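You operate a simulated robot arm through the tools that you are given. There is no shell and no other tool. Be economical: measure what you need, move in short steps, check, and stop when the job is done.

You are at the controls of a simulated two-armed robot. One attempt, no reset.

TASK
Put the coil carton on the green mat on the dark worktop away on the shelf under the short brown bench. Stack the carton marked "holders" from the green mat on the dark worktop on top of the carton labelled "chalk". Put the blue mug on the clear cover. Put the green mug in the sink bowl. Open the spoons drawer, take the open silver tin and leave it inside, then shut the drawer. Pick up the carton labelled "wipes" from the top of the short brown bench with one hand, pass it to the other hand and put it on the top of the battery cabinet. Pull the tea cupboard door open. The order is free. Set down upright: coil carton, blue mug, green mug, carton.

Only the result counts: the job must be done as asked and must still hold three seconds after the hand-in. Knocking over, shifting, dropping, spilling or breaking anything else fails it. Lids that push on must go on centred and level and be pressed home; caps that screw on are set level and turned clockwise until they are tight.

THE ROBOT
Two 7-joint arms with fingered hands on one trunk, on a base that drives. Base frame: it is fixed to the floor where the robot stands at the start and does not move with it; the origin is under the middle of the robot, x ahead of it, y to its left, z up; the surface under the hand at the start is at about z = 900. Lengths are in mm, angles in degrees, forces in N, time in s.
The left shoulder is at the start at [42, 163, 1061], the right one opposite. Places, roughly: blue mug (11x7x9 cm) [700, -1700, 900]; bolt carton, chalk carton, holder carton, marker c [750, -250, 1000]; clear cover (17x21x2 cm) [500, 1200, 900]; coil carton [750, 0, 1000]; green mug (11x7x9 cm) [700, -1900, 900]; open silver tin (7x7x5 cm) [-2200, -5000, 900]; pad carton, rollers carton, wipe carton [-2500, -5250, 1000]; shelf under the short brown bench [-2400, -5500, 200]; sink bowl inside [700, -2600, 700]; spoons drawer [700, -1900, 700]; spoons drawer inside [700, -1900, 700]; tea cupboard door [500, -1900, 400]; top of the battery cabinet (25x25 cm) [760, -4000, 460]. Payload 4 kg a hand.
The tool frame of a hand sits at the grasp point between the pads (the TCP): z along the fingers, y along the line on which they close. The tips reach 36 mm beyond it. Largest opening 124 mm; the body of the gripper starts 42 mm behind the TCP. The gripper is a hand of 4 fingers: y runs from the thumb to the fingers, the wrist lies at [-15, -99, -189] in the tool frame.
Orientation is that of the tool frame in the base frame, as [roll, pitch, yaw] about the fixed x, y, z axes, in that order (R = Rz(yaw) Ry(pitch) Rx(roll)). With the fingers straight down and the wrist toward the robot, the tool's x, y and z point along [0, 1, 0], [1, 0, 0] and [0, 0, -1] of the base frame.

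THE INTERFACE
- The arms move only by the tool send_rows. It takes "left_moves", "right_moves" or both (then of equal length, played together; a hand with none holds still); each is a list of rows, each an object (a shift or turn left out is 0) with "delta_pos": the shift along the base's x, y, z in units of 500 mm (1.0 is 500 mm), a list of three; "rot": the turn, a rotation vector about the base's x, y, z in units of 120 degrees (1.0 is 120 degrees), a list of three. In form: [{"delta_pos": [tx, ty, tz], "rot": [wx, wy, wz]}, ...]. A call has 1 to 10 rows; each row is the pose to reach, as a shift and turn from the pose commanded when the call began. A call with a number of a shift or a turn outside -1 to 1 is refused whole. Rows are played at 5 a second. More than 50 mm and 8.6 degrees between two rows, and nothing of the call is played. A pose out of reach is approached as far as the arm can. The call stops where the force on the tool passes 40 N (or 10 N more than at its start, if that is more) or the arm is blocked; 0.2 s more then pass. In this call time passes only in rows, and 0.2 s behind the last. It gives the time, the measured TCP pose, the force on the tool (base axes), the opening and the grip force at its end, in the units of the frame above (readings bear some noise), with the torque about the TCP (base axes, N m) and any sound that the robot's microphone picked up.
- Cameras (640 x 400 px; columns grow to the right, rows downward): "scene" is now at [152.4, 20.7, 1318.7]; the picture's right is [0.23, -0.97, -0.04], its down [-0.27, -0.03, -0.96] and it looks along [0.94, 0.23, -0.27] (base axes); focal length 214 px, centre (320, 200). "left" rides on the left gripper at [-75, -86, -123] in its tool frame; the picture's right is [-0.70, -0.34, 0.63], its down [0.65, -0.68, 0.35] and it looks along [0.31, 0.65, 0.69] (tool axes); focal length 275 px, centre (320, 200). "right" rides on the right gripper at [75, -86, -123] in its tool frame; the picture's right is [-0.70, 0.34, -0.63], its down [-0.65, -0.68, 0.35] and it looks along [-0.32, 0.65, 0.69] (tool axes); focal length 275 px, centre (320, 200).
- camera(camera): a new picture of that camera. The clock stands still meanwhile.
- move_column(by): slides the trunk up (or, below 0, down) by that many mm; the arms and the scene camera ride with it, the base frame stays. It gives what a move gives, with no picture.
- base_move(legs): drives the robot by 1 to 6 legs, each [ahead, left, turn to the left] in mm, mm and degrees, along the robot's own axes; the way and the turn of a leg run together, so that a leg with both is an arc; at most 1500 mm and 180 degrees a leg. The arms and the cameras ride along, it lands a little off, and it stops where it bumps. It gives what a move gives.
- move_fingers(index, middle, ring, thumb_bend, thumb_turn, hand): sets how far each is bent, from 0 (flat) to 100 (curled in); at 30 the hand is open as for a grip, at 70 the pads meet at the TCP. One left out holds its place. A second passes; each finger stops where it meets its share of the squeeze, and holds until it gets a number again. It is the only way to open and close the hand. It gives what a move gives, with no picture; readings hold the bend of each and the force on the fingers (four entries, about 0 where the hand has none), thumb and palm. thumb_turn goes from beside the hand (0) to across from the fingers (100), as for a grip.
- pan_tilt(pan, tilt): turns the head with the scene camera to pan (to the left, within 86 degrees either way) and tilt (down, from -29 to 69), counted from straight ahead of the robot. It gives what a move gives.
- locate(camera, pixels): there is no depth. For up to 12 entries [column, row, z] of the newest picture of that camera ("zoom" is the newest enlarged one), the place [x, y] in the base frame at which the ray of that pixel passes the height z, good to about 2 mm. The clock stands still meanwhile.
- enlarge(camera, box): a new picture of the part [left, top, right, bottom] of that camera's present view, enlarged. The clock stands still meanwhile.
- hand_in(): hands the job in; it is judged then, once.

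Keep the steps short. Do not move on a guess: measure, check each grasp and each placing, and mend mistakes. In all there are 322 turns and 208 pictures (those below and enlarged ones count). Leave the grippers open and the arms clear of the work at the hand-in unless told otherwise, and finish with a single line.

The tools are called after "Request:" as name(argument=value, ...) on one line, values as JSON. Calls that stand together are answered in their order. send_rows: Moves the arms, as the interface text tells. Its arguments: {"type":"object","properties":{"left_moves":{"type":"array"},"right_moves":{"type":"array"}},"required":[]} The other tools are called the same way: move_column (by) slides the trunk up or down; move_fingers (index, middle, ring, thumb_bend, thumb_turn, hand) moves the fingers one by one; base_move (legs) drives the base; pan_tilt (pan, tilt) turns the head that bears the scene camera; camera (camera) takes a picture; locate (camera, pixels) gives the place at which the rays of pixels pass given heights; enlarge (camera, box) takes an enlarged picture of a part of a camera's view; hand_in () hands the job in.

At the start:

```text
time_s: 0.0
left_tool_pos: [718.3, 126.7, 1268.4]
left_orientation: [-179.9, 0.0, 90.1]
left_force: [-0.7, 0.5, 0.2]
left_wrist_torque: [0.0, 0.0, 0.0]
left_grip_width: 123.7
left_finger_force: 0.1
left_shape: jaw
left_bend: [30.0, 30.0, 30.0, 30.0, 98.0]
left_finger forces: [0.0, 0.1, 0.0, 0.0, 0.0, 0.0]
right_tool_pos: [648.4, -536.1, 1185.8]
right_orientation: [180.0, 0.0, 90.0]
right_force: [-1.1, -0.4, 0.2]
right_wrist_torque: [0.02, 0.02, 0.03]
right_grip_width: 123.8
right_finger_force: 0.1
right_shape: jaw
right_bend: [30.0, 30.0, 30.0, 30.0, 98.0]
right_finger forces: [0.1, 0.0, 0.1, 0.1, 0.1, 0.0]
trunk travel left (down, up): [-225.0, 253.0]
robot x, y, heading: [-1.1, 2.0, -0.0]
head pan, tilt: [13.2, 7.2]
```

scene: 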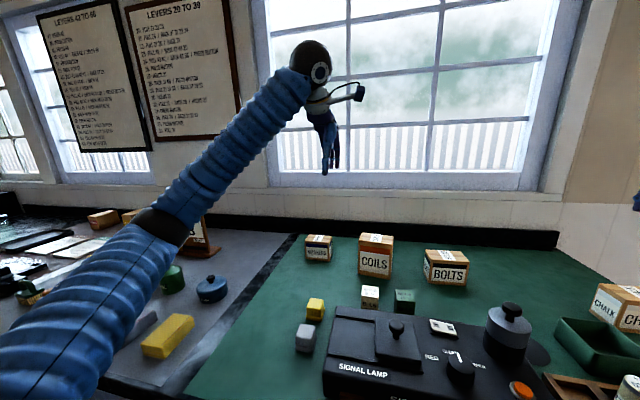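
right: 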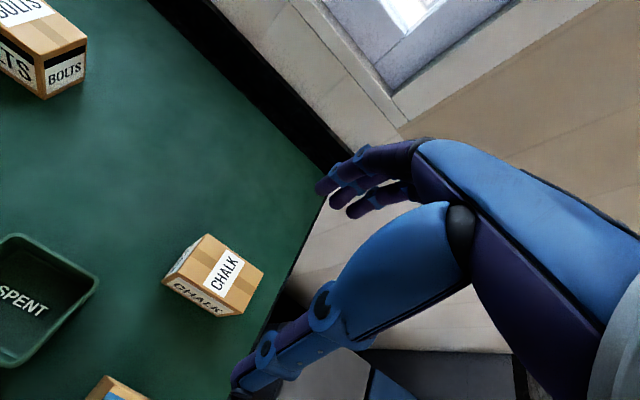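
left: 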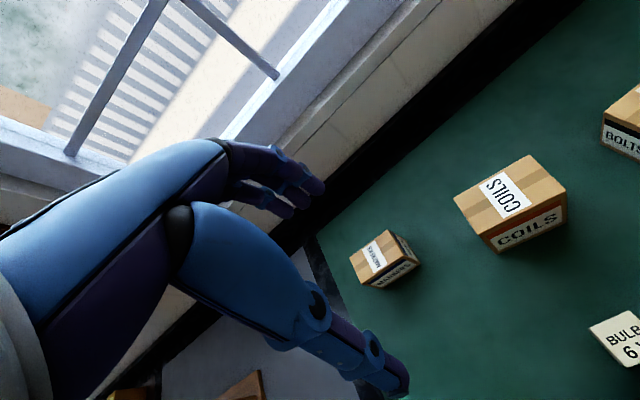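

I see the coils, bolts and chalk cartons on the green mat. First I turn the head to look straight at the worktop.

Request:
pan_tilt(pan=-15, tilt=30)

Request:
camera(camera="scene")

```text
time_s: 0.9
left_tool_pos: [718.2, 127.2, 1268.8]
left_orientation: [-180.0, 0.0, 90.1]
left_force: [0.3, 0.4, 0.1]
left_wrist_torque: [-0.03, 0.0, -0.02]
left_grip_width: 123.8
left_finger_force: 0.0
left_shape: jaw
left_bend: [30.0, 30.0, 30.0, 30.0, 98.0]
left_finger forces: [0.0, 0.1, 0.0, 0.0, 0.0, 0.1]
right_tool_pos: [648.6, -535.7, 1186.0]
right_orientation: [179.9, 0.1, 90.0]
right_force: [0.5, -0.9, -0.4]
right_wrist_torque: [-0.02, -0.03, -0.01]
right_grip_width: 123.6
right_finger_force: 0.0
right_shape: jaw
right_bend: [30.0, 30.0, 30.0, 30.0, 98.0]
right_finger forces: [0.0, 0.0, 0.0, 0.0, 0.1, 0.1]
trunk travel left (down, up): [-225.0, 253.0]
robot x, y, heading: [-0.4, -0.5, -0.1]
head pan, tilt: [-15.0, 30.0]
```

```text
204 pictures are left
```

scene: 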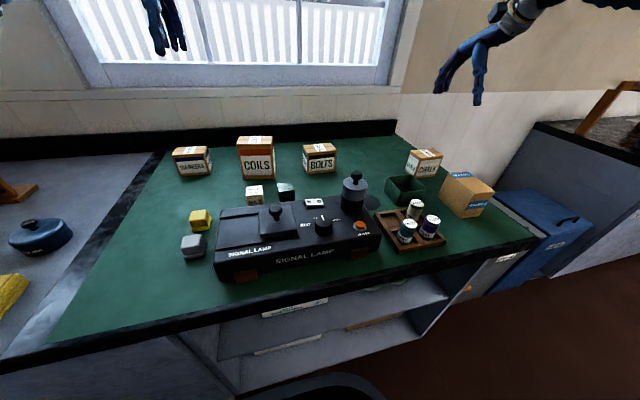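

Request:
enlarge(camera="scene", box=[160, 120, 350, 210])

Request:
enlarge(camera="scene", box=[330, 130, 520, 250])

```text
3.37 times, centred on (255, 165) of scene
```

zoom: 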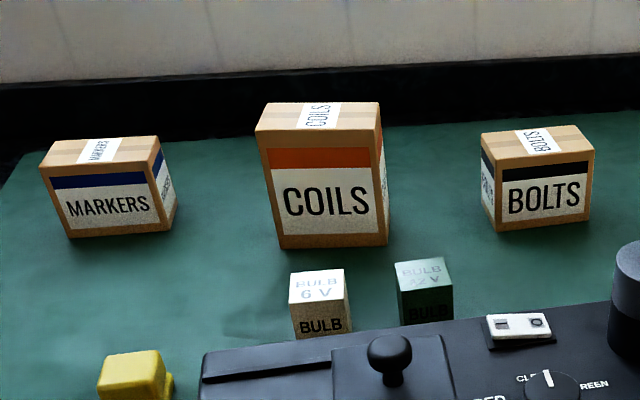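

```text
3.33 times, centred on (425, 190) of scene
```

zoom: 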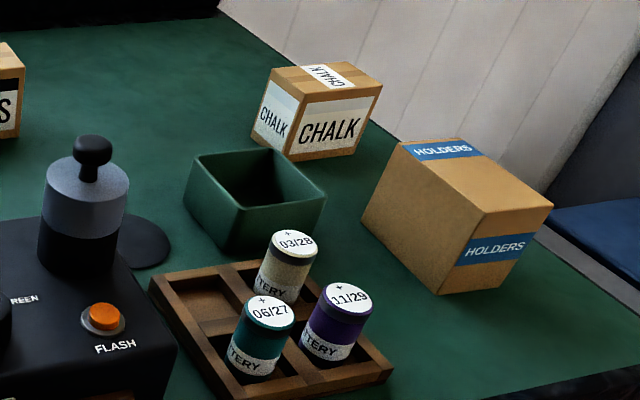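

I see chalk and holders on the right side. I measure their bottoms (z=900) in the zoom.

Request:
locate(camera="zoom", pixels=[[252, 131, 900], [292, 161, 900], [352, 149, 900], [362, 216, 900], [436, 295, 900], [500, 283, 900], [268, 67, 950], [340, 62, 950], [382, 83, 950], [305, 103, 950]])

Request:
locate(camera="scene", pixels=[[243, 178, 900], [274, 177, 900], [276, 170, 900], [180, 175, 900], [211, 172, 900], [307, 173, 900], [335, 170, 900]])

```text
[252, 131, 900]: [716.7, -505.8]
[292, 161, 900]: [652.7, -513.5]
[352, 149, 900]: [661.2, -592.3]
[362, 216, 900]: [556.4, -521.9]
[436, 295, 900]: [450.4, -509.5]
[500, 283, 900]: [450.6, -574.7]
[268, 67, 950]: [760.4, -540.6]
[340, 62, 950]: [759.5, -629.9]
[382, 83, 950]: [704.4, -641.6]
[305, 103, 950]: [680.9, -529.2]
```

```text
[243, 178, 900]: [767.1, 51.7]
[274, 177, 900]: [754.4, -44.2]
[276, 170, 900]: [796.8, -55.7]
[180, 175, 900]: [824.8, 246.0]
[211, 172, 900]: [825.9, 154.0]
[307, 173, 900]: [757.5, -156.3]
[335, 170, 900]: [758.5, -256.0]
```

Next I look at the room around, to know the free floor, panning right.

Request:
pan_tilt(pan=-80, tilt=20)

Request:
camera(camera="scene")

Request:
pan_tilt(pan=80, tilt=20)

Request:
camera(camera="scene")

Request:
camera(camera="right")

```text
time_s: 2.3
left_tool_pos: [717.2, 127.8, 1268.4]
left_orientation: [179.9, 0.0, 89.9]
left_force: [-0.3, -0.8, 0.6]
left_wrist_torque: [0.02, -0.04, 0.03]
left_grip_width: 123.5
left_finger_force: 0.0
left_shape: jaw
left_bend: [30.0, 30.0, 30.0, 30.0, 98.0]
left_finger forces: [0.0, 0.0, 0.0, 0.1, 0.0, 0.1]
right_tool_pos: [648.1, -535.3, 1185.0]
right_orientation: [179.8, 0.1, 89.9]
right_force: [0.3, 0.2, 0.0]
right_wrist_torque: [0.0, 0.02, 0.02]
right_grip_width: 123.8
right_finger_force: 0.0
right_shape: jaw
right_bend: [30.0, 30.0, 30.0, 30.0, 98.0]
right_finger forces: [0.0, 0.0, 0.0, 0.0, 0.1, 0.1]
trunk travel left (down, up): [-225.0, 253.0]
robot x, y, heading: [2.6, -0.3, -0.2]
head pan, tilt: [-80.0, 20.0]
```

```text
201 pictures are left
```

scene: 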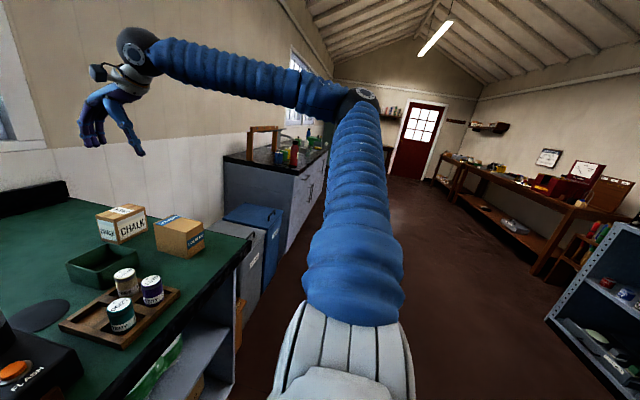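

```text
time_s: 4.8
left_tool_pos: [718.2, 126.9, 1269.8]
left_orientation: [180.0, 0.0, 90.0]
left_force: [-0.7, -0.7, -0.1]
left_wrist_torque: [0.04, 0.01, -0.01]
left_grip_width: 123.6
left_finger_force: 0.1
left_shape: jaw
left_bend: [30.0, 30.0, 30.0, 30.0, 98.0]
left_finger forces: [0.0, 0.0, 0.0, 0.0, 0.0, 0.0]
right_tool_pos: [649.0, -536.6, 1185.2]
right_orientation: [179.9, -0.1, 89.9]
right_force: [0.5, 0.4, -0.2]
right_wrist_torque: [0.01, 0.0, -0.02]
right_grip_width: 123.5
right_finger_force: 0.1
right_shape: jaw
right_bend: [30.0, 30.0, 30.0, 30.0, 98.0]
right_finger forces: [0.1, 0.0, 0.0, 0.0, 0.1, 0.1]
trunk travel left (down, up): [-225.0, 253.0]
robot x, y, heading: [0.7, -3.6, -0.1]
head pan, tilt: [80.0, 20.0]
```

```text
200 pictures are left
```

scene: 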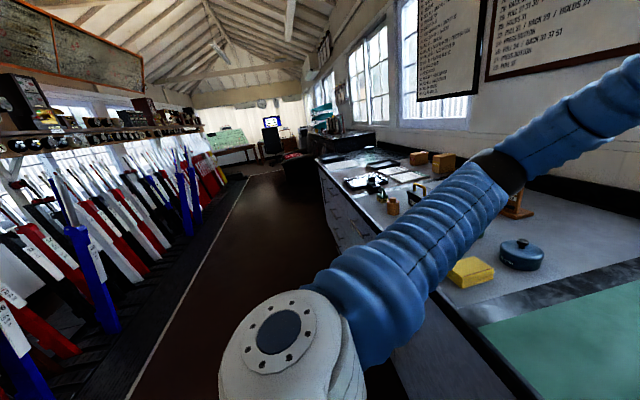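

```text
199 pictures are left
```

right: 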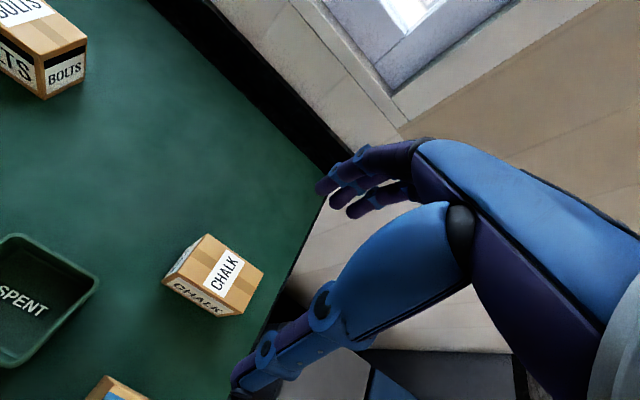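

Chalk is seen at (213,275) of the right camera. I enlarge it for a measurement.

Request:
enlarge(camera="right", box=[80, 200, 320, 400])

```text
2.00 times, centred on (200, 300) of right
```

zoom: 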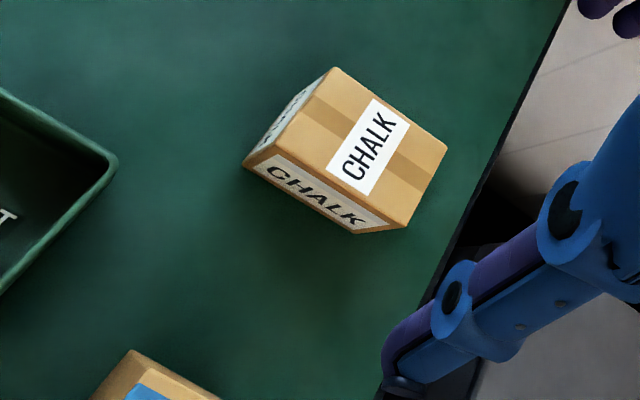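

Request:
locate(camera="zoom", pixels=[[335, 67, 970], [447, 149, 970], [403, 227, 970], [282, 142, 970], [244, 167, 900], [353, 234, 900], [130, 350, 980]])

```text
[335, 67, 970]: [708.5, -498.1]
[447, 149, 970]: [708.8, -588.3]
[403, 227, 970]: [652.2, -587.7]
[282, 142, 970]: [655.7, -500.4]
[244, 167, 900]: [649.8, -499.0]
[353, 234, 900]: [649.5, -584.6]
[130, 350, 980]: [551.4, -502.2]
```

Chalk: x 652–708, y −589…−499, top ≈970. I turn the right hand by −90° about z over the holders carton and look.

Request:
send_rows(right_moves=[{"delta_pos": [-0.03, 0, 0], "rot": [0, 0, -0.07]}, {"delta_pos": [-0.06, 0, 0], "rot": [0, 0, -0.14]}, {"delta_pos": [-0.09, 0, 0], "rot": [0, 0, -0.21]}, {"delta_pos": [-0.12, 0, 0], "rot": [0, 0, -0.28]}, {"delta_pos": [-0.15, 0, 0], "rot": [0, 0, -0.35]}, {"delta_pos": [-0.18, 0, 0], "rot": [0, 0, -0.42]}, {"delta_pos": [-0.21, 0, 0], "rot": [0, 0, -0.49]}, {"delta_pos": [-0.24, 0, 0], "rot": [0, 0, -0.56]}, {"delta_pos": [-0.27, 0, 0], "rot": [0, 0, -0.63]}, {"delta_pos": [-0.3, 0, 0], "rot": [0, 0, -0.7]}])

Request:
send_rows(right_moves=[{"delta_pos": [0, 0, 0], "rot": [0, 0, -0.05]}])

Request:
camera(camera="right")

```text
time_s: 7.0
left_tool_pos: [718.1, 127.8, 1270.4]
left_orientation: [-179.9, 0.0, 90.0]
left_force: [0.3, -0.3, 0.1]
left_wrist_torque: [0.0, 0.03, 0.01]
left_grip_width: 123.8
left_finger_force: 0.0
left_shape: jaw
left_bend: [30.0, 30.0, 30.0, 30.0, 98.0]
left_finger forces: [0.0, 0.0, 0.1, 0.1, 0.1, 0.0]
right_tool_pos: [497.1, -534.9, 1186.7]
right_orientation: [179.9, 0.1, 5.7]
right_force: [0.6, 0.5, 0.2]
right_wrist_torque: [-0.01, 0.04, 0.0]
right_grip_width: 123.6
right_finger_force: 0.1
right_shape: jaw
right_bend: [30.0, 30.0, 30.0, 30.0, 98.0]
right_finger forces: [0.1, 0.0, 0.0, 0.0, 0.0, 0.0]
trunk travel left (down, up): [-225.0, 253.0]
robot x, y, heading: [0.4, 2.0, 0.1]
head pan, tilt: [80.0, 20.0]
```

```text
time_s: 7.3
left_tool_pos: [719.4, 127.8, 1267.5]
left_orientation: [-179.8, 0.1, 90.0]
left_force: [-0.4, 0.2, -0.5]
left_wrist_torque: [-0.04, -0.02, 0.0]
left_grip_width: 123.8
left_finger_force: 0.2
left_shape: jaw
left_bend: [30.0, 30.0, 30.0, 30.0, 98.0]
left_finger forces: [0.0, 0.0, 0.0, 0.0, 0.0, 0.0]
right_tool_pos: [498.2, -534.7, 1187.0]
right_orientation: [179.9, 0.1, -0.1]
right_force: [0.1, -0.6, -0.1]
right_wrist_torque: [-0.02, 0.01, -0.05]
right_grip_width: 123.9
right_finger_force: 0.1
right_shape: jaw
right_bend: [30.0, 30.0, 30.0, 30.0, 98.0]
right_finger forces: [0.0, 0.1, 0.1, 0.1, 0.0, 0.0]
trunk travel left (down, up): [-225.0, 253.0]
robot x, y, heading: [1.1, 3.3, -0.2]
head pan, tilt: [80.0, 20.0]
```

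```text
197 pictures are left
```

right: 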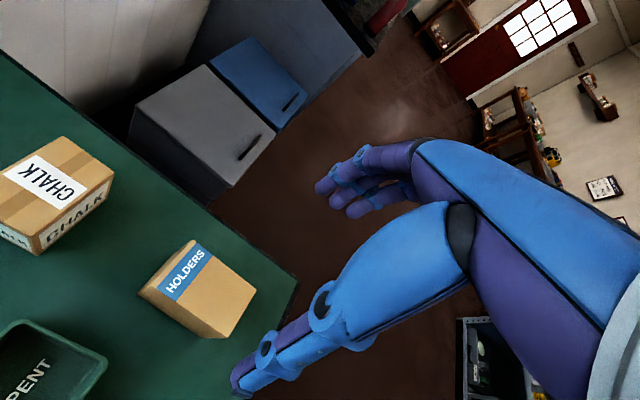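

Request:
enlarge(camera="right", box=[100, 220, 292, 340])

```text
3.33 times, centred on (196, 280) of right
```

zoom: 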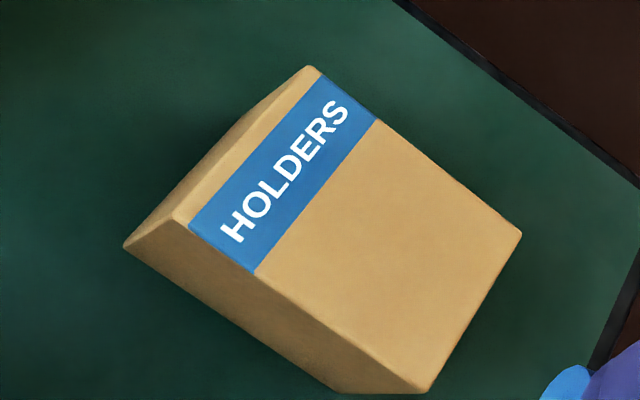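

Request:
locate(camera="zoom", pixels=[[124, 245, 900], [345, 393, 900], [173, 218, 970], [313, 67, 970], [521, 234, 970], [425, 391, 970], [173, 218, 980], [313, 67, 980], [521, 234, 980], [425, 391, 980]])

```text
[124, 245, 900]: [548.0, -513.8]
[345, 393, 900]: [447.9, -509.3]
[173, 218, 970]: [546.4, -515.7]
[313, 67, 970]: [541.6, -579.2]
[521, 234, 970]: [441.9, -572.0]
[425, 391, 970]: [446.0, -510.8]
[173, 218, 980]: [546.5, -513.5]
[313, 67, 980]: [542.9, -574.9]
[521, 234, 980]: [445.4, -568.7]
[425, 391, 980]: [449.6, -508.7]
```

Holders: centre ≈(495,−543), 100×62, top ≈975, turned about −3°. I descend in two moves to TCP z≈950.

Request:
send_rows(right_moves=[{"delta_pos": [-0.006, -0.016, -0.09], "rot": [0, 0, -0.025]}, {"delta_pos": [-0.006, -0.016, -0.18], "rot": [0, 0, -0.025]}, {"delta_pos": [-0.006, -0.016, -0.27], "rot": [0, 0, -0.025]}, {"delta_pos": [-0.006, -0.016, -0.34], "rot": [0, 0, -0.025]}])

Request:
camera(camera="right")

```text
time_s: 8.3
left_tool_pos: [719.0, 126.3, 1268.4]
left_orientation: [-179.8, -0.1, 90.0]
left_force: [-0.6, 0.9, 0.6]
left_wrist_torque: [0.0, 0.01, -0.01]
left_grip_width: 123.6
left_finger_force: 0.2
left_shape: jaw
left_bend: [30.0, 30.0, 30.0, 30.0, 98.0]
left_finger forces: [0.0, 0.1, 0.0, 0.0, 0.0, 0.0]
right_tool_pos: [495.7, -543.8, 1014.3]
right_orientation: [179.9, 0.0, -3.1]
right_force: [0.2, 0.8, 0.5]
right_wrist_torque: [-0.01, 0.0, 0.0]
right_grip_width: 123.6
right_finger_force: 0.1
right_shape: jaw
right_bend: [30.0, 30.0, 30.0, 30.0, 98.0]
right_finger forces: [0.0, 0.0, 0.0, 0.1, 0.0, 0.0]
trunk travel left (down, up): [-225.0, 253.0]
robot x, y, heading: [0.2, -1.9, -0.0]
head pan, tilt: [80.0, 20.0]
```

```text
195 pictures are left
```

right: 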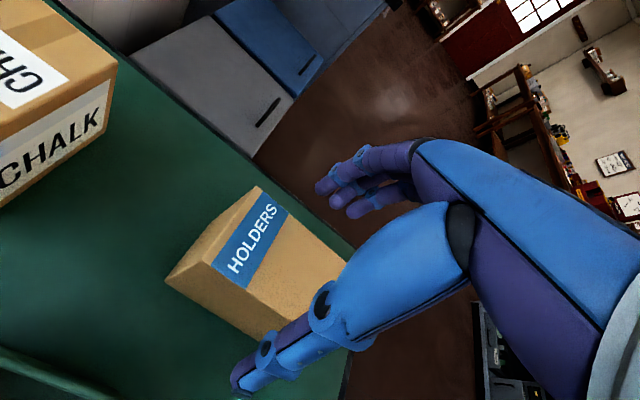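

The fingers straddle the carton; I go down the last 64 mm and close.

Request:
send_rows(right_moves=[{"delta_pos": [0, 0, -0.06]}, {"delta_pos": [0, 0, -0.126]}])

Request:
move_fingers(hand="right", index=65, middle=65, ring=65, thumb_bend=65)

Request:
camera(camera="right")

```text
time_s: 8.9
left_tool_pos: [718.5, 127.2, 1269.5]
left_orientation: [-179.9, 0.0, 89.9]
left_force: [-0.5, 0.1, 0.4]
left_wrist_torque: [0.02, -0.01, 0.01]
left_grip_width: 123.8
left_finger_force: 0.1
left_shape: jaw
left_bend: [30.0, 30.0, 30.0, 30.0, 98.0]
left_finger forces: [0.0, 0.1, 0.0, 0.1, 0.1, 0.1]
right_tool_pos: [495.4, -544.2, 951.6]
right_orientation: [179.8, 0.0, -3.2]
right_force: [0.3, 0.4, -0.1]
right_wrist_torque: [0.01, -0.02, 0.0]
right_grip_width: 124.0
right_finger_force: 0.1
right_shape: jaw
right_bend: [30.0, 30.0, 30.0, 30.0, 98.0]
right_finger forces: [0.0, 0.0, 0.1, 0.1, 0.3, 0.0]
trunk travel left (down, up): [-225.0, 253.0]
robot x, y, heading: [-1.5, -0.3, 0.1]
head pan, tilt: [80.0, 20.0]
```

```text
time_s: 9.9
left_tool_pos: [717.7, 128.9, 1270.3]
left_orientation: [180.0, 0.0, 90.0]
left_force: [-0.2, -0.3, 0.2]
left_wrist_torque: [0.0, -0.01, 0.0]
left_grip_width: 123.8
left_finger_force: 0.0
left_shape: jaw
left_bend: [30.0, 30.0, 30.0, 30.0, 98.0]
left_finger forces: [0.0, 0.0, 0.0, 0.0, 0.0, 0.0]
right_tool_pos: [496.2, -543.4, 953.1]
right_orientation: [179.8, -0.1, -3.1]
right_force: [-0.3, -4.1, 22.4]
right_wrist_torque: [-1.17, -0.04, 0.07]
right_grip_width: 82.2
right_finger_force: 56.5
right_shape: fingers
right_bend: [42.0, 48.0, 49.0, 50.0, 96.0]
right_finger forces: [31.1, 11.7, 12.9, 0.0, 56.4, 0.0]
trunk travel left (down, up): [-225.0, 253.0]
robot x, y, heading: [3.0, 1.2, -0.3]
head pan, tilt: [80.0, 20.0]
```

```text
194 pictures are left
```

right: 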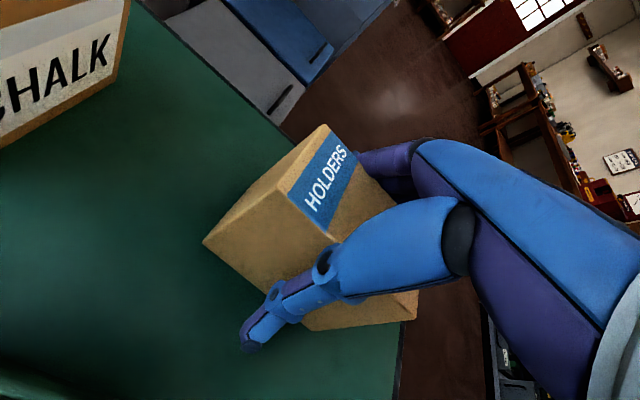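

The grip holds at 56 N. I lift 10 mm, then more, and check.

Request:
send_rows(right_moves=[{"delta_pos": [0, 0, 0.03]}, {"delta_pos": [0, 0, 0.08]}, {"delta_pos": [0, 0, 0.16]}, {"delta_pos": [0, 0, 0.24]}])

Request:
camera(camera="right")

```text
time_s: 10.9
left_tool_pos: [717.0, 127.7, 1269.5]
left_orientation: [-180.0, 0.0, 90.2]
left_force: [0.0, 0.3, 0.2]
left_wrist_torque: [-0.02, -0.01, -0.02]
left_grip_width: 123.8
left_finger_force: 0.1
left_shape: jaw
left_bend: [30.0, 30.0, 30.0, 30.0, 98.0]
left_finger forces: [0.0, 0.0, 0.1, 0.1, 0.1, 0.0]
right_tool_pos: [493.9, -542.9, 1073.7]
right_orientation: [179.9, 0.1, -3.0]
right_force: [-0.1, 0.1, -2.4]
right_wrist_torque: [0.03, 0.02, 0.0]
right_grip_width: 73.2
right_finger_force: 32.8
right_shape: fingers
right_bend: [44.0, 52.0, 52.0, 53.0, 96.0]
right_finger forces: [16.8, 6.7, 8.1, 0.0, 33.4, 0.0]
trunk travel left (down, up): [-225.0, 253.0]
robot x, y, heading: [-1.2, 0.9, -0.1]
head pan, tilt: [80.0, 20.0]
```

```text
193 pictures are left
```

right: 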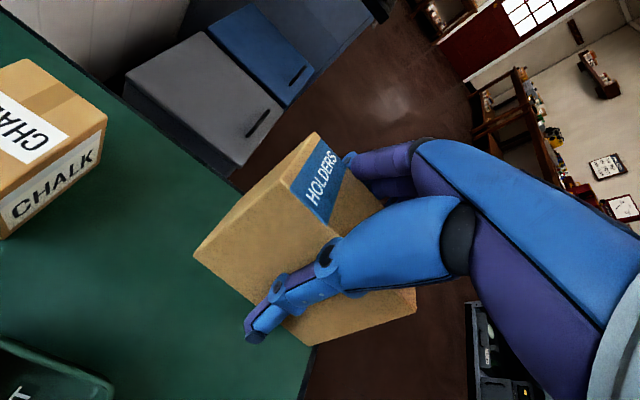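

It hangs freely (≈2.4 N). I move it over the chalk carton, +186 mm in x.

Request:
send_rows(right_moves=[{"delta_pos": [0.09, 0, 0.01]}, {"delta_pos": [0.18, 0, 0.01]}, {"delta_pos": [0.27, 0, 0.01], "rot": [0, 0, 0.0125]}, {"delta_pos": [0.36, 0, 0.01], "rot": [0, 0, 0.025]}, {"delta_pos": [0.372, 0, 0.01], "rot": [0, 0, 0.025]}])

Request:
pan_tilt(pan=-40, tilt=25)

Request:
enlarge(camera="scene", box=[240, 80, 460, 280])

Request:
camera(camera="right")

```text
time_s: 12.2
left_tool_pos: [717.4, 127.4, 1269.4]
left_orientation: [180.0, 0.0, 90.0]
left_force: [-0.4, 0.0, 0.0]
left_wrist_torque: [0.01, 0.01, -0.04]
left_grip_width: 123.7
left_finger_force: 0.1
left_shape: jaw
left_bend: [30.0, 30.0, 30.0, 30.0, 98.0]
left_finger forces: [0.0, 0.0, 0.0, 0.0, 0.0, 0.0]
right_tool_pos: [679.1, -545.1, 1077.5]
right_orientation: [179.9, 0.0, 0.1]
right_force: [-0.1, -0.4, -2.3]
right_wrist_torque: [-0.01, -0.01, -0.02]
right_grip_width: 72.9
right_finger_force: 32.4
right_shape: fingers
right_bend: [44.0, 52.0, 52.0, 53.0, 96.0]
right_finger forces: [16.7, 6.6, 8.1, 0.0, 33.1, 0.0]
trunk travel left (down, up): [-225.0, 253.0]
robot x, y, heading: [1.5, -2.0, -0.0]
head pan, tilt: [80.0, 20.0]
```

```text
time_s: 14.2
left_tool_pos: [718.6, 127.8, 1269.0]
left_orientation: [-180.0, 0.0, 90.0]
left_force: [0.8, 0.2, -0.1]
left_wrist_torque: [-0.02, 0.03, -0.01]
left_grip_width: 123.8
left_finger_force: 0.1
left_shape: jaw
left_bend: [30.0, 30.0, 30.0, 30.0, 98.0]
left_finger forces: [0.0, 0.1, 0.0, 0.0, 0.1, 0.1]
right_tool_pos: [679.3, -544.6, 1076.4]
right_orientation: [179.8, 0.0, -0.1]
right_force: [-0.4, -0.6, -1.7]
right_wrist_torque: [0.0, 0.03, 0.0]
right_grip_width: 72.8
right_finger_force: 33.1
right_shape: fingers
right_bend: [44.0, 52.0, 52.0, 53.0, 96.0]
right_finger forces: [16.7, 6.5, 8.1, 0.1, 33.0, 0.1]
trunk travel left (down, up): [-225.0, 253.0]
robot x, y, heading: [0.3, 0.3, -0.1]
head pan, tilt: [-40.0, 25.0]
```

```text
2.00 times, centred on (350, 180) of scene
```

zoom: 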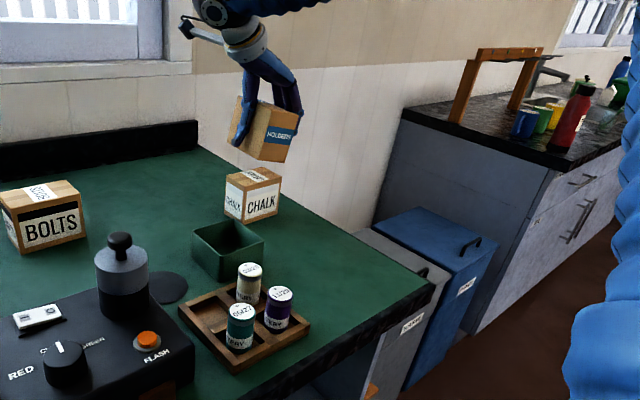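

```text
191 pictures are left
```

right: 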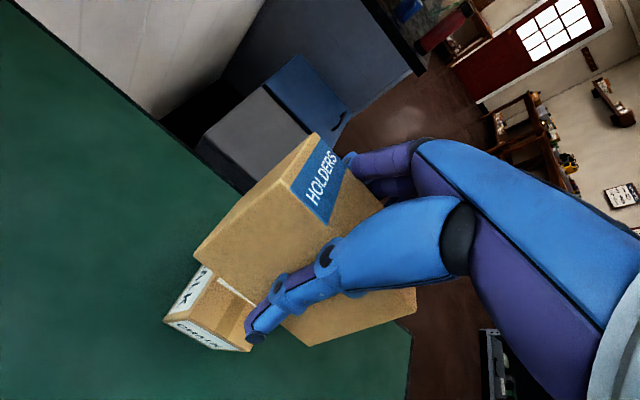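

The box looks slightly tilted; I enlarge both views.

Request:
enlarge(camera="scene", box=[335, 120, 400, 200])

Request:
enlarge(camera="right", box=[150, 120, 430, 360])

```text
5.00 times, centred on (368, 160) of scene
```

zoom: 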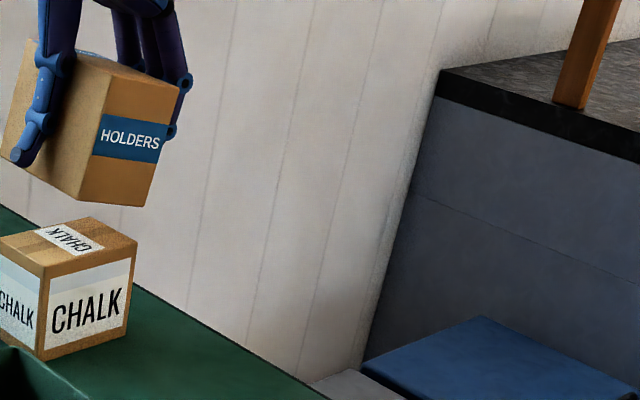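

```text
1.67 times, centred on (290, 240) of right
```

zoom: 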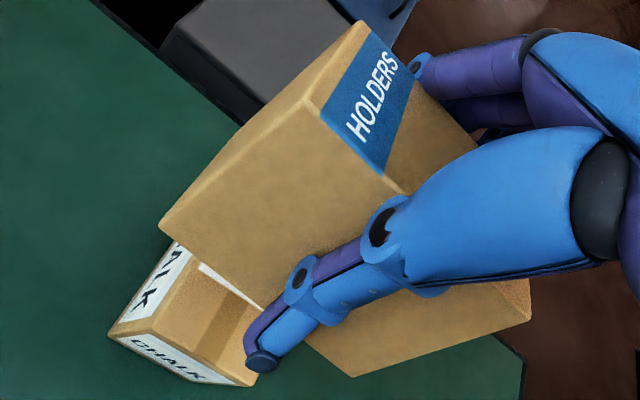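

Request:
enlarge(camera="scene", box=[296, 115, 360, 175])

```text
6.67 times, centred on (328, 145) of scene
```

zoom: 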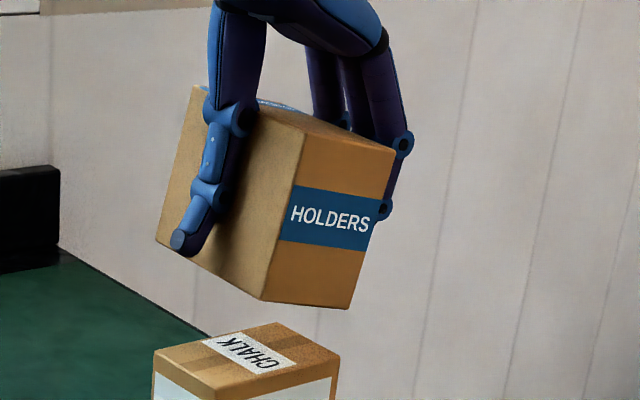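

Request:
locate(camera="zoom", pixels=[[304, 125, 1100], [304, 125, 1000], [396, 152, 1100], [396, 152, 1000], [263, 299, 1100], [263, 299, 1000], [348, 308, 1100], [348, 308, 1000], [157, 241, 1100], [157, 241, 1000], [192, 87, 1100], [192, 87, 1000]])

```text
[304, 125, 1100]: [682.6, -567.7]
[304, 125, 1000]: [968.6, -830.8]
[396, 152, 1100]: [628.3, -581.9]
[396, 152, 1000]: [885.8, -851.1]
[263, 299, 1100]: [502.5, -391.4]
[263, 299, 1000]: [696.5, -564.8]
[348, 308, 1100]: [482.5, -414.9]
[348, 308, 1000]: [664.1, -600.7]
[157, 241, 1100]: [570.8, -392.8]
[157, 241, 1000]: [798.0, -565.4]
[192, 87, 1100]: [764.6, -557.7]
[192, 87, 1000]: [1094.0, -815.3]
```

The carton is rolled ≈14° in the hand (also ≈−4° yaw, ≈3° pitch). I counter-rotate and shift 10 mm to +y, then measure again.

Request:
send_rows(right_moves=[{"delta_pos": [0, 0.01, 0], "rot": [-0.056, -0.014, 0.017]}, {"delta_pos": [0, 0.02, 0], "rot": [-0.1125, -0.028, 0.033]}])

Request:
enlarge(camera="scene", box=[296, 120, 360, 180])

```text
time_s: 14.8
left_tool_pos: [718.5, 127.6, 1268.6]
left_orientation: [-179.9, 0.1, 89.9]
left_force: [-0.3, 0.3, -0.3]
left_wrist_torque: [-0.01, -0.04, -0.03]
left_grip_width: 123.6
left_finger_force: 0.0
left_shape: jaw
left_bend: [30.0, 30.0, 30.0, 30.0, 98.0]
left_finger forces: [0.0, 0.1, 0.1, 0.1, 0.0, 0.0]
right_tool_pos: [680.4, -534.8, 1076.3]
right_orientation: [166.3, -2.8, 4.3]
right_force: [0.3, 0.3, -1.6]
right_wrist_torque: [0.0, 0.02, 0.05]
right_grip_width: 73.0
right_finger_force: 31.6
right_shape: fingers
right_bend: [44.0, 52.0, 52.0, 53.0, 96.0]
right_finger forces: [16.8, 6.6, 8.0, 0.0, 33.3, 0.0]
trunk travel left (down, up): [-225.0, 253.0]
robot x, y, heading: [1.9, -2.6, 0.3]
head pan, tilt: [-40.0, 25.0]
```

```text
6.67 times, centred on (328, 150) of scene
```

zoom: 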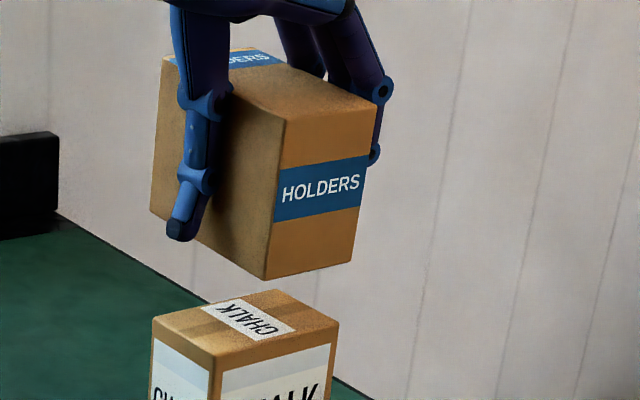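

Edges now run parallel to those of the chalk carton. I measure the bottom corners.

Request:
locate(camera="zoom", pixels=[[266, 280, 1040], [266, 280, 1030], [352, 260, 1040], [352, 260, 1030], [151, 212, 1040], [151, 212, 1030], [215, 353, 970], [338, 322, 970], [152, 318, 970], [215, 353, 965]])

```text
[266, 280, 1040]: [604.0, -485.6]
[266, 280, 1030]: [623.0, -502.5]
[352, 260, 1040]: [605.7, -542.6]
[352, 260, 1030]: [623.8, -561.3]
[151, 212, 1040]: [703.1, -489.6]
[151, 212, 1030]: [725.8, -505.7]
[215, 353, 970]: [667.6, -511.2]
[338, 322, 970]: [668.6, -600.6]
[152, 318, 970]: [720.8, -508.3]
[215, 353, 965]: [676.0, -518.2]
```

Chalk top ≈978; the carton bottom ≈1028, centre ≈(677,−534). I lower 40 mm, then feel for contact.

Request:
send_rows(right_moves=[{"delta_pos": [0.006, 0, -0.05]}, {"delta_pos": [0.006, 0, -0.08]}])

Request:
enlarge(camera="scene", box=[296, 125, 360, 185])

```text
time_s: 15.3
left_tool_pos: [718.1, 126.8, 1269.1]
left_orientation: [-180.0, -0.1, 90.0]
left_force: [0.0, -1.4, 0.7]
left_wrist_torque: [-0.01, -0.01, -0.01]
left_grip_width: 123.8
left_finger_force: 0.0
left_shape: jaw
left_bend: [30.0, 30.0, 30.0, 30.0, 98.0]
left_finger forces: [0.1, 0.0, 0.1, 0.1, 0.0, 0.0]
right_tool_pos: [682.2, -534.1, 1037.2]
right_orientation: [166.3, -2.8, 4.3]
right_force: [-0.8, 0.5, -2.6]
right_wrist_torque: [0.01, 0.0, -0.03]
right_grip_width: 73.0
right_finger_force: 32.2
right_shape: fingers
right_bend: [44.0, 52.0, 52.0, 53.0, 96.0]
right_finger forces: [16.6, 6.5, 7.8, 0.1, 33.2, 0.1]
trunk travel left (down, up): [-225.0, 253.0]
robot x, y, heading: [-0.6, 1.5, -0.0]
head pan, tilt: [-40.0, 25.0]
```

```text
6.67 times, centred on (328, 155) of scene
```

zoom: 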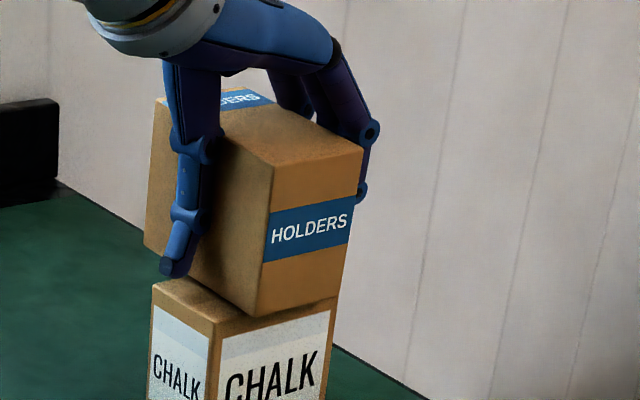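

Well aligned. I lower 6 mm in 2 mm rows and read the force.

Request:
send_rows(right_moves=[{"delta_pos": [0, 0, -0.004]}, {"delta_pos": [0, 0, -0.008]}, {"delta_pos": [0, 0, -0.012]}])

```text
time_s: 16.1
left_tool_pos: [718.4, 127.3, 1269.1]
left_orientation: [180.0, -0.1, 90.1]
left_force: [-0.1, -0.6, -0.8]
left_wrist_torque: [0.03, 0.02, 0.0]
left_grip_width: 123.6
left_finger_force: 0.1
left_shape: jaw
left_bend: [30.0, 30.0, 30.0, 30.0, 98.0]
left_finger forces: [0.0, 0.0, 0.1, 0.0, 0.1, 0.1]
right_tool_pos: [684.4, -533.4, 1034.1]
right_orientation: [166.2, -3.1, 4.3]
right_force: [1.3, -2.1, 12.9]
right_wrist_torque: [0.02, 0.4, 0.03]
right_grip_width: 72.7
right_finger_force: 33.8
right_shape: fingers
right_bend: [44.0, 52.0, 52.0, 53.0, 96.0]
right_finger forces: [18.3, 7.3, 8.8, 0.0, 34.1, 0.1]
trunk travel left (down, up): [-225.0, 253.0]
robot x, y, heading: [2.7, 0.6, -0.1]
head pan, tilt: [-40.0, 25.0]
```

Contact at 13 N. I relieve 1.5 mm and look before letting go.

Request:
send_rows(right_moves=[{"delta_pos": [0, 0, 0.003]}])

Request:
enlarge(camera="scene", box=[296, 125, 360, 185])

```text
time_s: 16.6
left_tool_pos: [717.7, 129.6, 1269.8]
left_orientation: [-180.0, 0.0, 90.0]
left_force: [-0.5, 0.2, 0.3]
left_wrist_torque: [-0.01, -0.02, 0.0]
left_grip_width: 123.8
left_finger_force: 0.1
left_shape: jaw
left_bend: [30.0, 30.0, 30.0, 30.0, 98.0]
left_finger forces: [0.1, 0.0, 0.1, 0.1, 0.1, 0.0]
right_tool_pos: [683.4, -533.4, 1034.7]
right_orientation: [166.3, -3.0, 4.3]
right_force: [1.3, -1.0, 12.5]
right_wrist_torque: [-0.04, 0.38, -0.03]
right_grip_width: 72.8
right_finger_force: 34.3
right_shape: fingers
right_bend: [44.0, 52.0, 52.0, 53.0, 96.0]
right_finger forces: [18.3, 7.1, 8.7, 0.0, 34.4, 0.0]
trunk travel left (down, up): [-225.0, 253.0]
robot x, y, heading: [2.6, -1.6, 0.1]
head pan, tilt: [-40.0, 25.0]
```

```text
6.67 times, centred on (328, 155) of scene
```

zoom: 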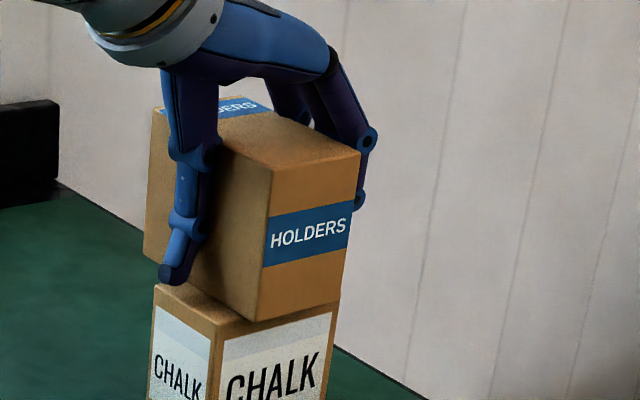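

Seated. I open the fingers slightly, all together.

Request:
move_fingers(hand="right", index=38, middle=40, ring=40, thumb_bend=42)

Request:
enlarge(camera="scene", box=[296, 125, 360, 185])

```text
time_s: 17.6
left_tool_pos: [718.0, 128.7, 1269.3]
left_orientation: [180.0, 0.0, 90.1]
left_force: [0.1, 0.4, 0.1]
left_wrist_torque: [-0.01, 0.01, -0.01]
left_grip_width: 123.8
left_finger_force: 0.1
left_shape: jaw
left_bend: [30.0, 30.0, 30.0, 30.0, 98.0]
left_finger forces: [0.0, 0.0, 0.0, 0.0, 0.1, 0.1]
right_tool_pos: [684.0, -534.6, 1032.5]
right_orientation: [166.2, -2.9, 4.3]
right_force: [-0.4, 0.3, -0.2]
right_wrist_torque: [-0.02, 0.0, 0.04]
right_grip_width: 93.2
right_finger_force: 0.1
right_shape: fingers
right_bend: [38.0, 40.0, 40.0, 42.0, 97.0]
right_finger forces: [0.1, 0.0, 0.1, 0.0, 0.1, 0.1]
trunk travel left (down, up): [-225.0, 253.0]
robot x, y, heading: [1.8, -0.5, -0.1]
head pan, tilt: [-40.0, 25.0]
```

```text
6.67 times, centred on (328, 155) of scene
```

zoom: 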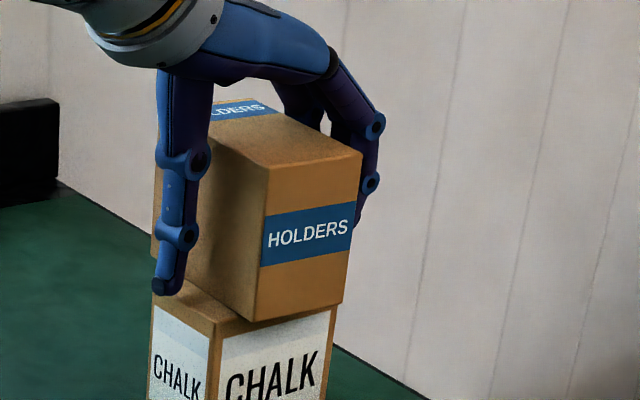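

Released, standing well. I open fully and withdraw along the tool axis.

Request:
move_fingers(hand="right", index=30, middle=30, ring=30, thumb_bend=30)

Request:
send_rows(right_moves=[{"delta_pos": [0, 0.014, 0.06]}, {"delta_pos": [0, 0.028, 0.12]}, {"delta_pos": [0, 0.045, 0.2]}, {"delta_pos": [0, 0.045, 0.3]}, {"delta_pos": [-0.05, 0.045, 0.36], "rot": [0.06, 0, 0]}, {"delta_pos": [-0.1, 0.045, 0.36], "rot": [0.1, 0, 0]}])

Request:
camera(camera="scene")

```text
time_s: 18.6
left_tool_pos: [717.8, 127.3, 1268.8]
left_orientation: [-179.9, 0.0, 89.9]
left_force: [-0.5, 0.2, -0.1]
left_wrist_torque: [0.04, 0.02, 0.01]
left_grip_width: 123.7
left_finger_force: 0.0
left_shape: jaw
left_bend: [30.0, 30.0, 30.0, 30.0, 98.0]
left_finger forces: [0.0, 0.0, 0.0, 0.0, 0.1, 0.1]
right_tool_pos: [683.4, -534.4, 1033.0]
right_orientation: [166.2, -2.8, 4.2]
right_force: [-0.3, 0.3, 0.2]
right_wrist_torque: [-0.02, 0.01, -0.01]
right_grip_width: 123.0
right_finger_force: 0.0
right_shape: fingers
right_bend: [30.0, 30.0, 30.0, 30.0, 97.0]
right_finger forces: [0.0, 0.1, 0.1, 0.1, 0.0, 0.0]
trunk travel left (down, up): [-225.0, 253.0]
robot x, y, heading: [1.1, 1.2, 0.0]
head pan, tilt: [-40.0, 25.0]
```

```text
time_s: 19.9
left_tool_pos: [717.0, 127.2, 1269.2]
left_orientation: [-180.0, 0.0, 90.1]
left_force: [0.3, 0.6, -0.1]
left_wrist_torque: [0.0, -0.01, -0.01]
left_grip_width: 123.9
left_finger_force: 0.1
left_shape: jaw
left_bend: [30.0, 30.0, 30.0, 30.0, 98.0]
left_finger forces: [0.0, 0.1, 0.0, 0.1, 0.0, 0.0]
right_tool_pos: [634.4, -511.9, 1212.4]
right_orientation: [178.4, -3.6, 3.6]
right_force: [-0.3, 0.6, -0.1]
right_wrist_torque: [0.01, 0.0, -0.03]
right_grip_width: 122.9
right_finger_force: 0.1
right_shape: fingers
right_bend: [30.0, 30.0, 30.0, 30.0, 97.0]
right_finger forces: [0.0, 0.0, 0.1, 0.0, 0.0, 0.0]
trunk travel left (down, up): [-225.0, 253.0]
robot x, y, heading: [2.0, -1.6, 0.1]
head pan, tilt: [-40.0, 25.0]
```

```text
183 pictures are left
```

scene: 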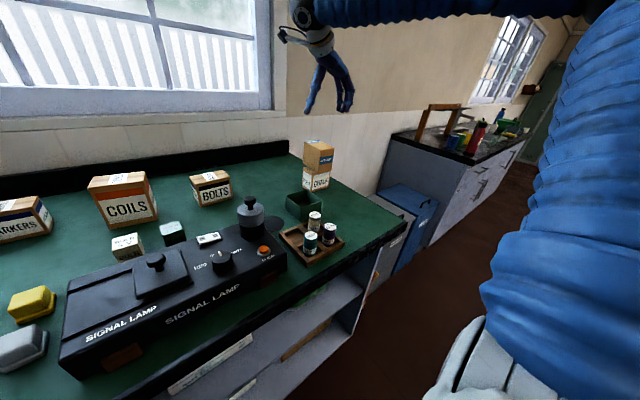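

The stack stands well. Now I look at the counter with the mugs before driving there.

Request:
enlarge(camera="scene", box=[370, 90, 540, 200])

Request:
pan_tilt(pan=-86, tilt=40)

Request:
camera(camera="scene")

```text
3.64 times, centred on (455, 145) of scene
```

zoom: 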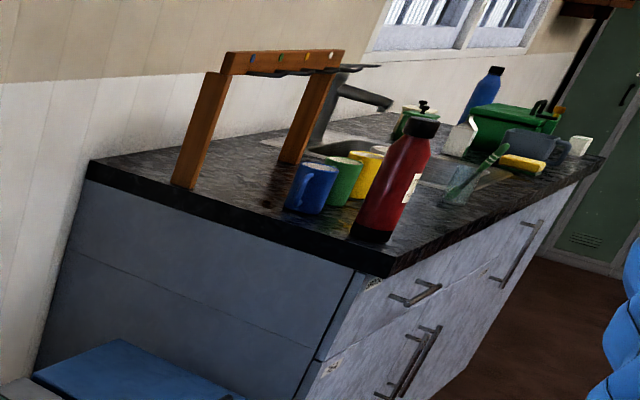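

```text
time_s: 21.1
left_tool_pos: [717.7, 126.7, 1268.7]
left_orientation: [180.0, 0.0, 90.1]
left_force: [-0.6, -0.2, -1.1]
left_wrist_torque: [0.0, 0.04, -0.04]
left_grip_width: 123.6
left_finger_force: 0.0
left_shape: jaw
left_bend: [30.0, 30.0, 30.0, 30.0, 98.0]
left_finger forces: [0.0, 0.1, 0.0, 0.1, 0.1, 0.0]
right_tool_pos: [634.3, -512.5, 1212.6]
right_orientation: [178.3, -3.6, 3.6]
right_force: [-0.1, -0.7, -0.5]
right_wrist_torque: [0.01, -0.01, 0.01]
right_grip_width: 123.2
right_finger_force: 0.1
right_shape: fingers
right_bend: [30.0, 30.0, 30.0, 30.0, 97.0]
right_finger forces: [0.0, 0.0, 0.0, 0.0, 0.0, 0.0]
trunk travel left (down, up): [-225.0, 253.0]
robot x, y, heading: [2.0, -0.3, -0.3]
head pan, tilt: [-85.9, 40.0]
```

```text
181 pictures are left
```

scene: 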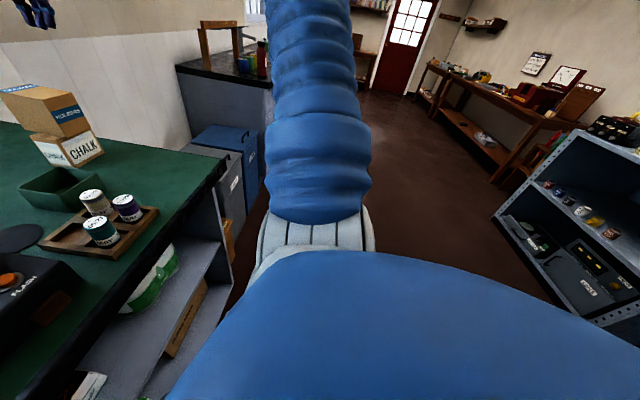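

The floor lane at x≈0 is free. I raise the trunk 100 mm so the hands clear the thermos and frame, then strafe right 1500 mm.

Request:
move_column(by=100)

Request:
base_move(legs=[[-60, -300, 0], [0, -1200, 0]])

Request:
pan_tilt(pan=-10, tilt=35)

Request:
camera(camera="scene")

```text
time_s: 22.4
left_tool_pos: [718.7, 127.2, 1367.7]
left_orientation: [-179.9, 0.0, 90.1]
left_force: [0.7, 0.4, -0.5]
left_wrist_torque: [0.0, 0.05, 0.0]
left_grip_width: 123.5
left_finger_force: 0.2
left_shape: jaw
left_bend: [30.0, 30.0, 30.0, 30.0, 98.0]
left_finger forces: [0.0, 0.0, 0.0, 0.1, 0.0, 0.0]
right_tool_pos: [633.6, -511.3, 1313.0]
right_orientation: [178.3, -3.5, 3.7]
right_force: [-0.6, -0.6, 0.4]
right_wrist_torque: [-0.01, -0.01, 0.02]
right_grip_width: 123.0
right_finger_force: 0.1
right_shape: fingers
right_bend: [30.0, 30.0, 30.0, 30.0, 97.0]
right_finger forces: [0.0, 0.0, 0.0, 0.1, 0.0, 0.0]
trunk travel left (down, up): [-325.0, 153.0]
robot x, y, heading: [1.9, -0.9, -0.3]
head pan, tilt: [-85.9, 40.0]
```

```text
time_s: 30.3
left_tool_pos: [654.2, -1416.1, 1369.4]
left_orientation: [179.9, 0.0, 89.5]
left_force: [0.0, -0.3, 0.1]
left_wrist_torque: [0.03, 0.0, 0.0]
left_grip_width: 124.1
left_finger_force: 0.0
left_shape: jaw
left_bend: [30.0, 30.0, 30.0, 30.0, 98.0]
left_finger forces: [0.1, 0.0, 0.0, 0.0, 0.0, 0.1]
right_tool_pos: [564.1, -2054.0, 1312.5]
right_orientation: [178.3, -3.7, 3.1]
right_force: [-0.4, 0.2, -0.2]
right_wrist_torque: [0.02, 0.04, -0.03]
right_grip_width: 123.1
right_finger_force: 0.1
right_shape: fingers
right_bend: [30.0, 30.0, 30.0, 30.0, 97.0]
right_finger forces: [0.0, 0.0, 0.0, 0.1, 0.0, 0.1]
trunk travel left (down, up): [-325.0, 153.0]
robot x, y, heading: [-65.5, -1539.0, -0.6]
head pan, tilt: [-85.9, 40.0]
```

```text
time_s: 31.8
left_tool_pos: [653.9, -1416.9, 1369.1]
left_orientation: [-179.9, 0.0, 89.4]
left_force: [0.4, 0.5, 0.1]
left_wrist_torque: [0.02, 0.01, -0.02]
left_grip_width: 123.8
left_finger_force: 0.1
left_shape: jaw
left_bend: [30.0, 30.0, 30.0, 30.0, 98.0]
left_finger forces: [0.0, 0.0, 0.0, 0.1, 0.0, 0.0]
right_tool_pos: [564.0, -2053.8, 1312.7]
right_orientation: [178.3, -3.7, 3.2]
right_force: [0.2, 0.4, -0.2]
right_wrist_torque: [0.0, -0.06, 0.0]
right_grip_width: 123.1
right_finger_force: 0.1
right_shape: fingers
right_bend: [30.0, 30.0, 30.0, 30.0, 97.0]
right_finger forces: [0.0, 0.0, 0.0, 0.0, 0.0, 0.0]
trunk travel left (down, up): [-325.0, 153.0]
robot x, y, heading: [-66.9, -1541.4, -0.4]
head pan, tilt: [-10.0, 35.0]
```

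```text
180 pictures are left
```

scene: 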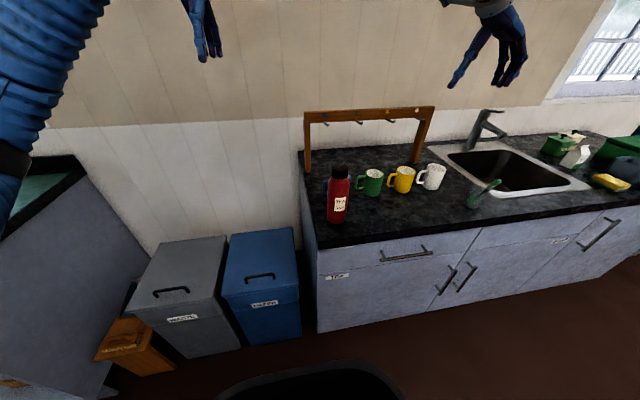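

Request:
enlarge(camera="scene", box=[295, 95, 475, 245])

Request:
enlarge(camera="scene", box=[310, 200, 640, 340])

```text
2.67 times, centred on (385, 170) of scene
```

zoom: 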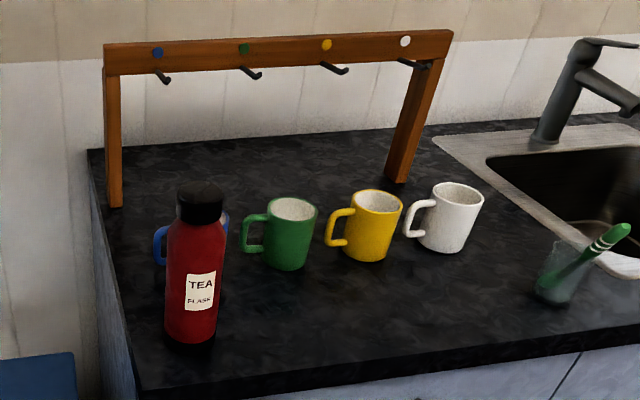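

```text
1.94 times, centred on (475, 270) of scene
```

zoom: 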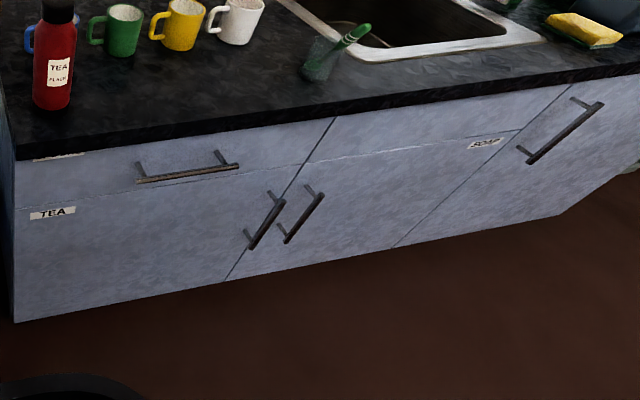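

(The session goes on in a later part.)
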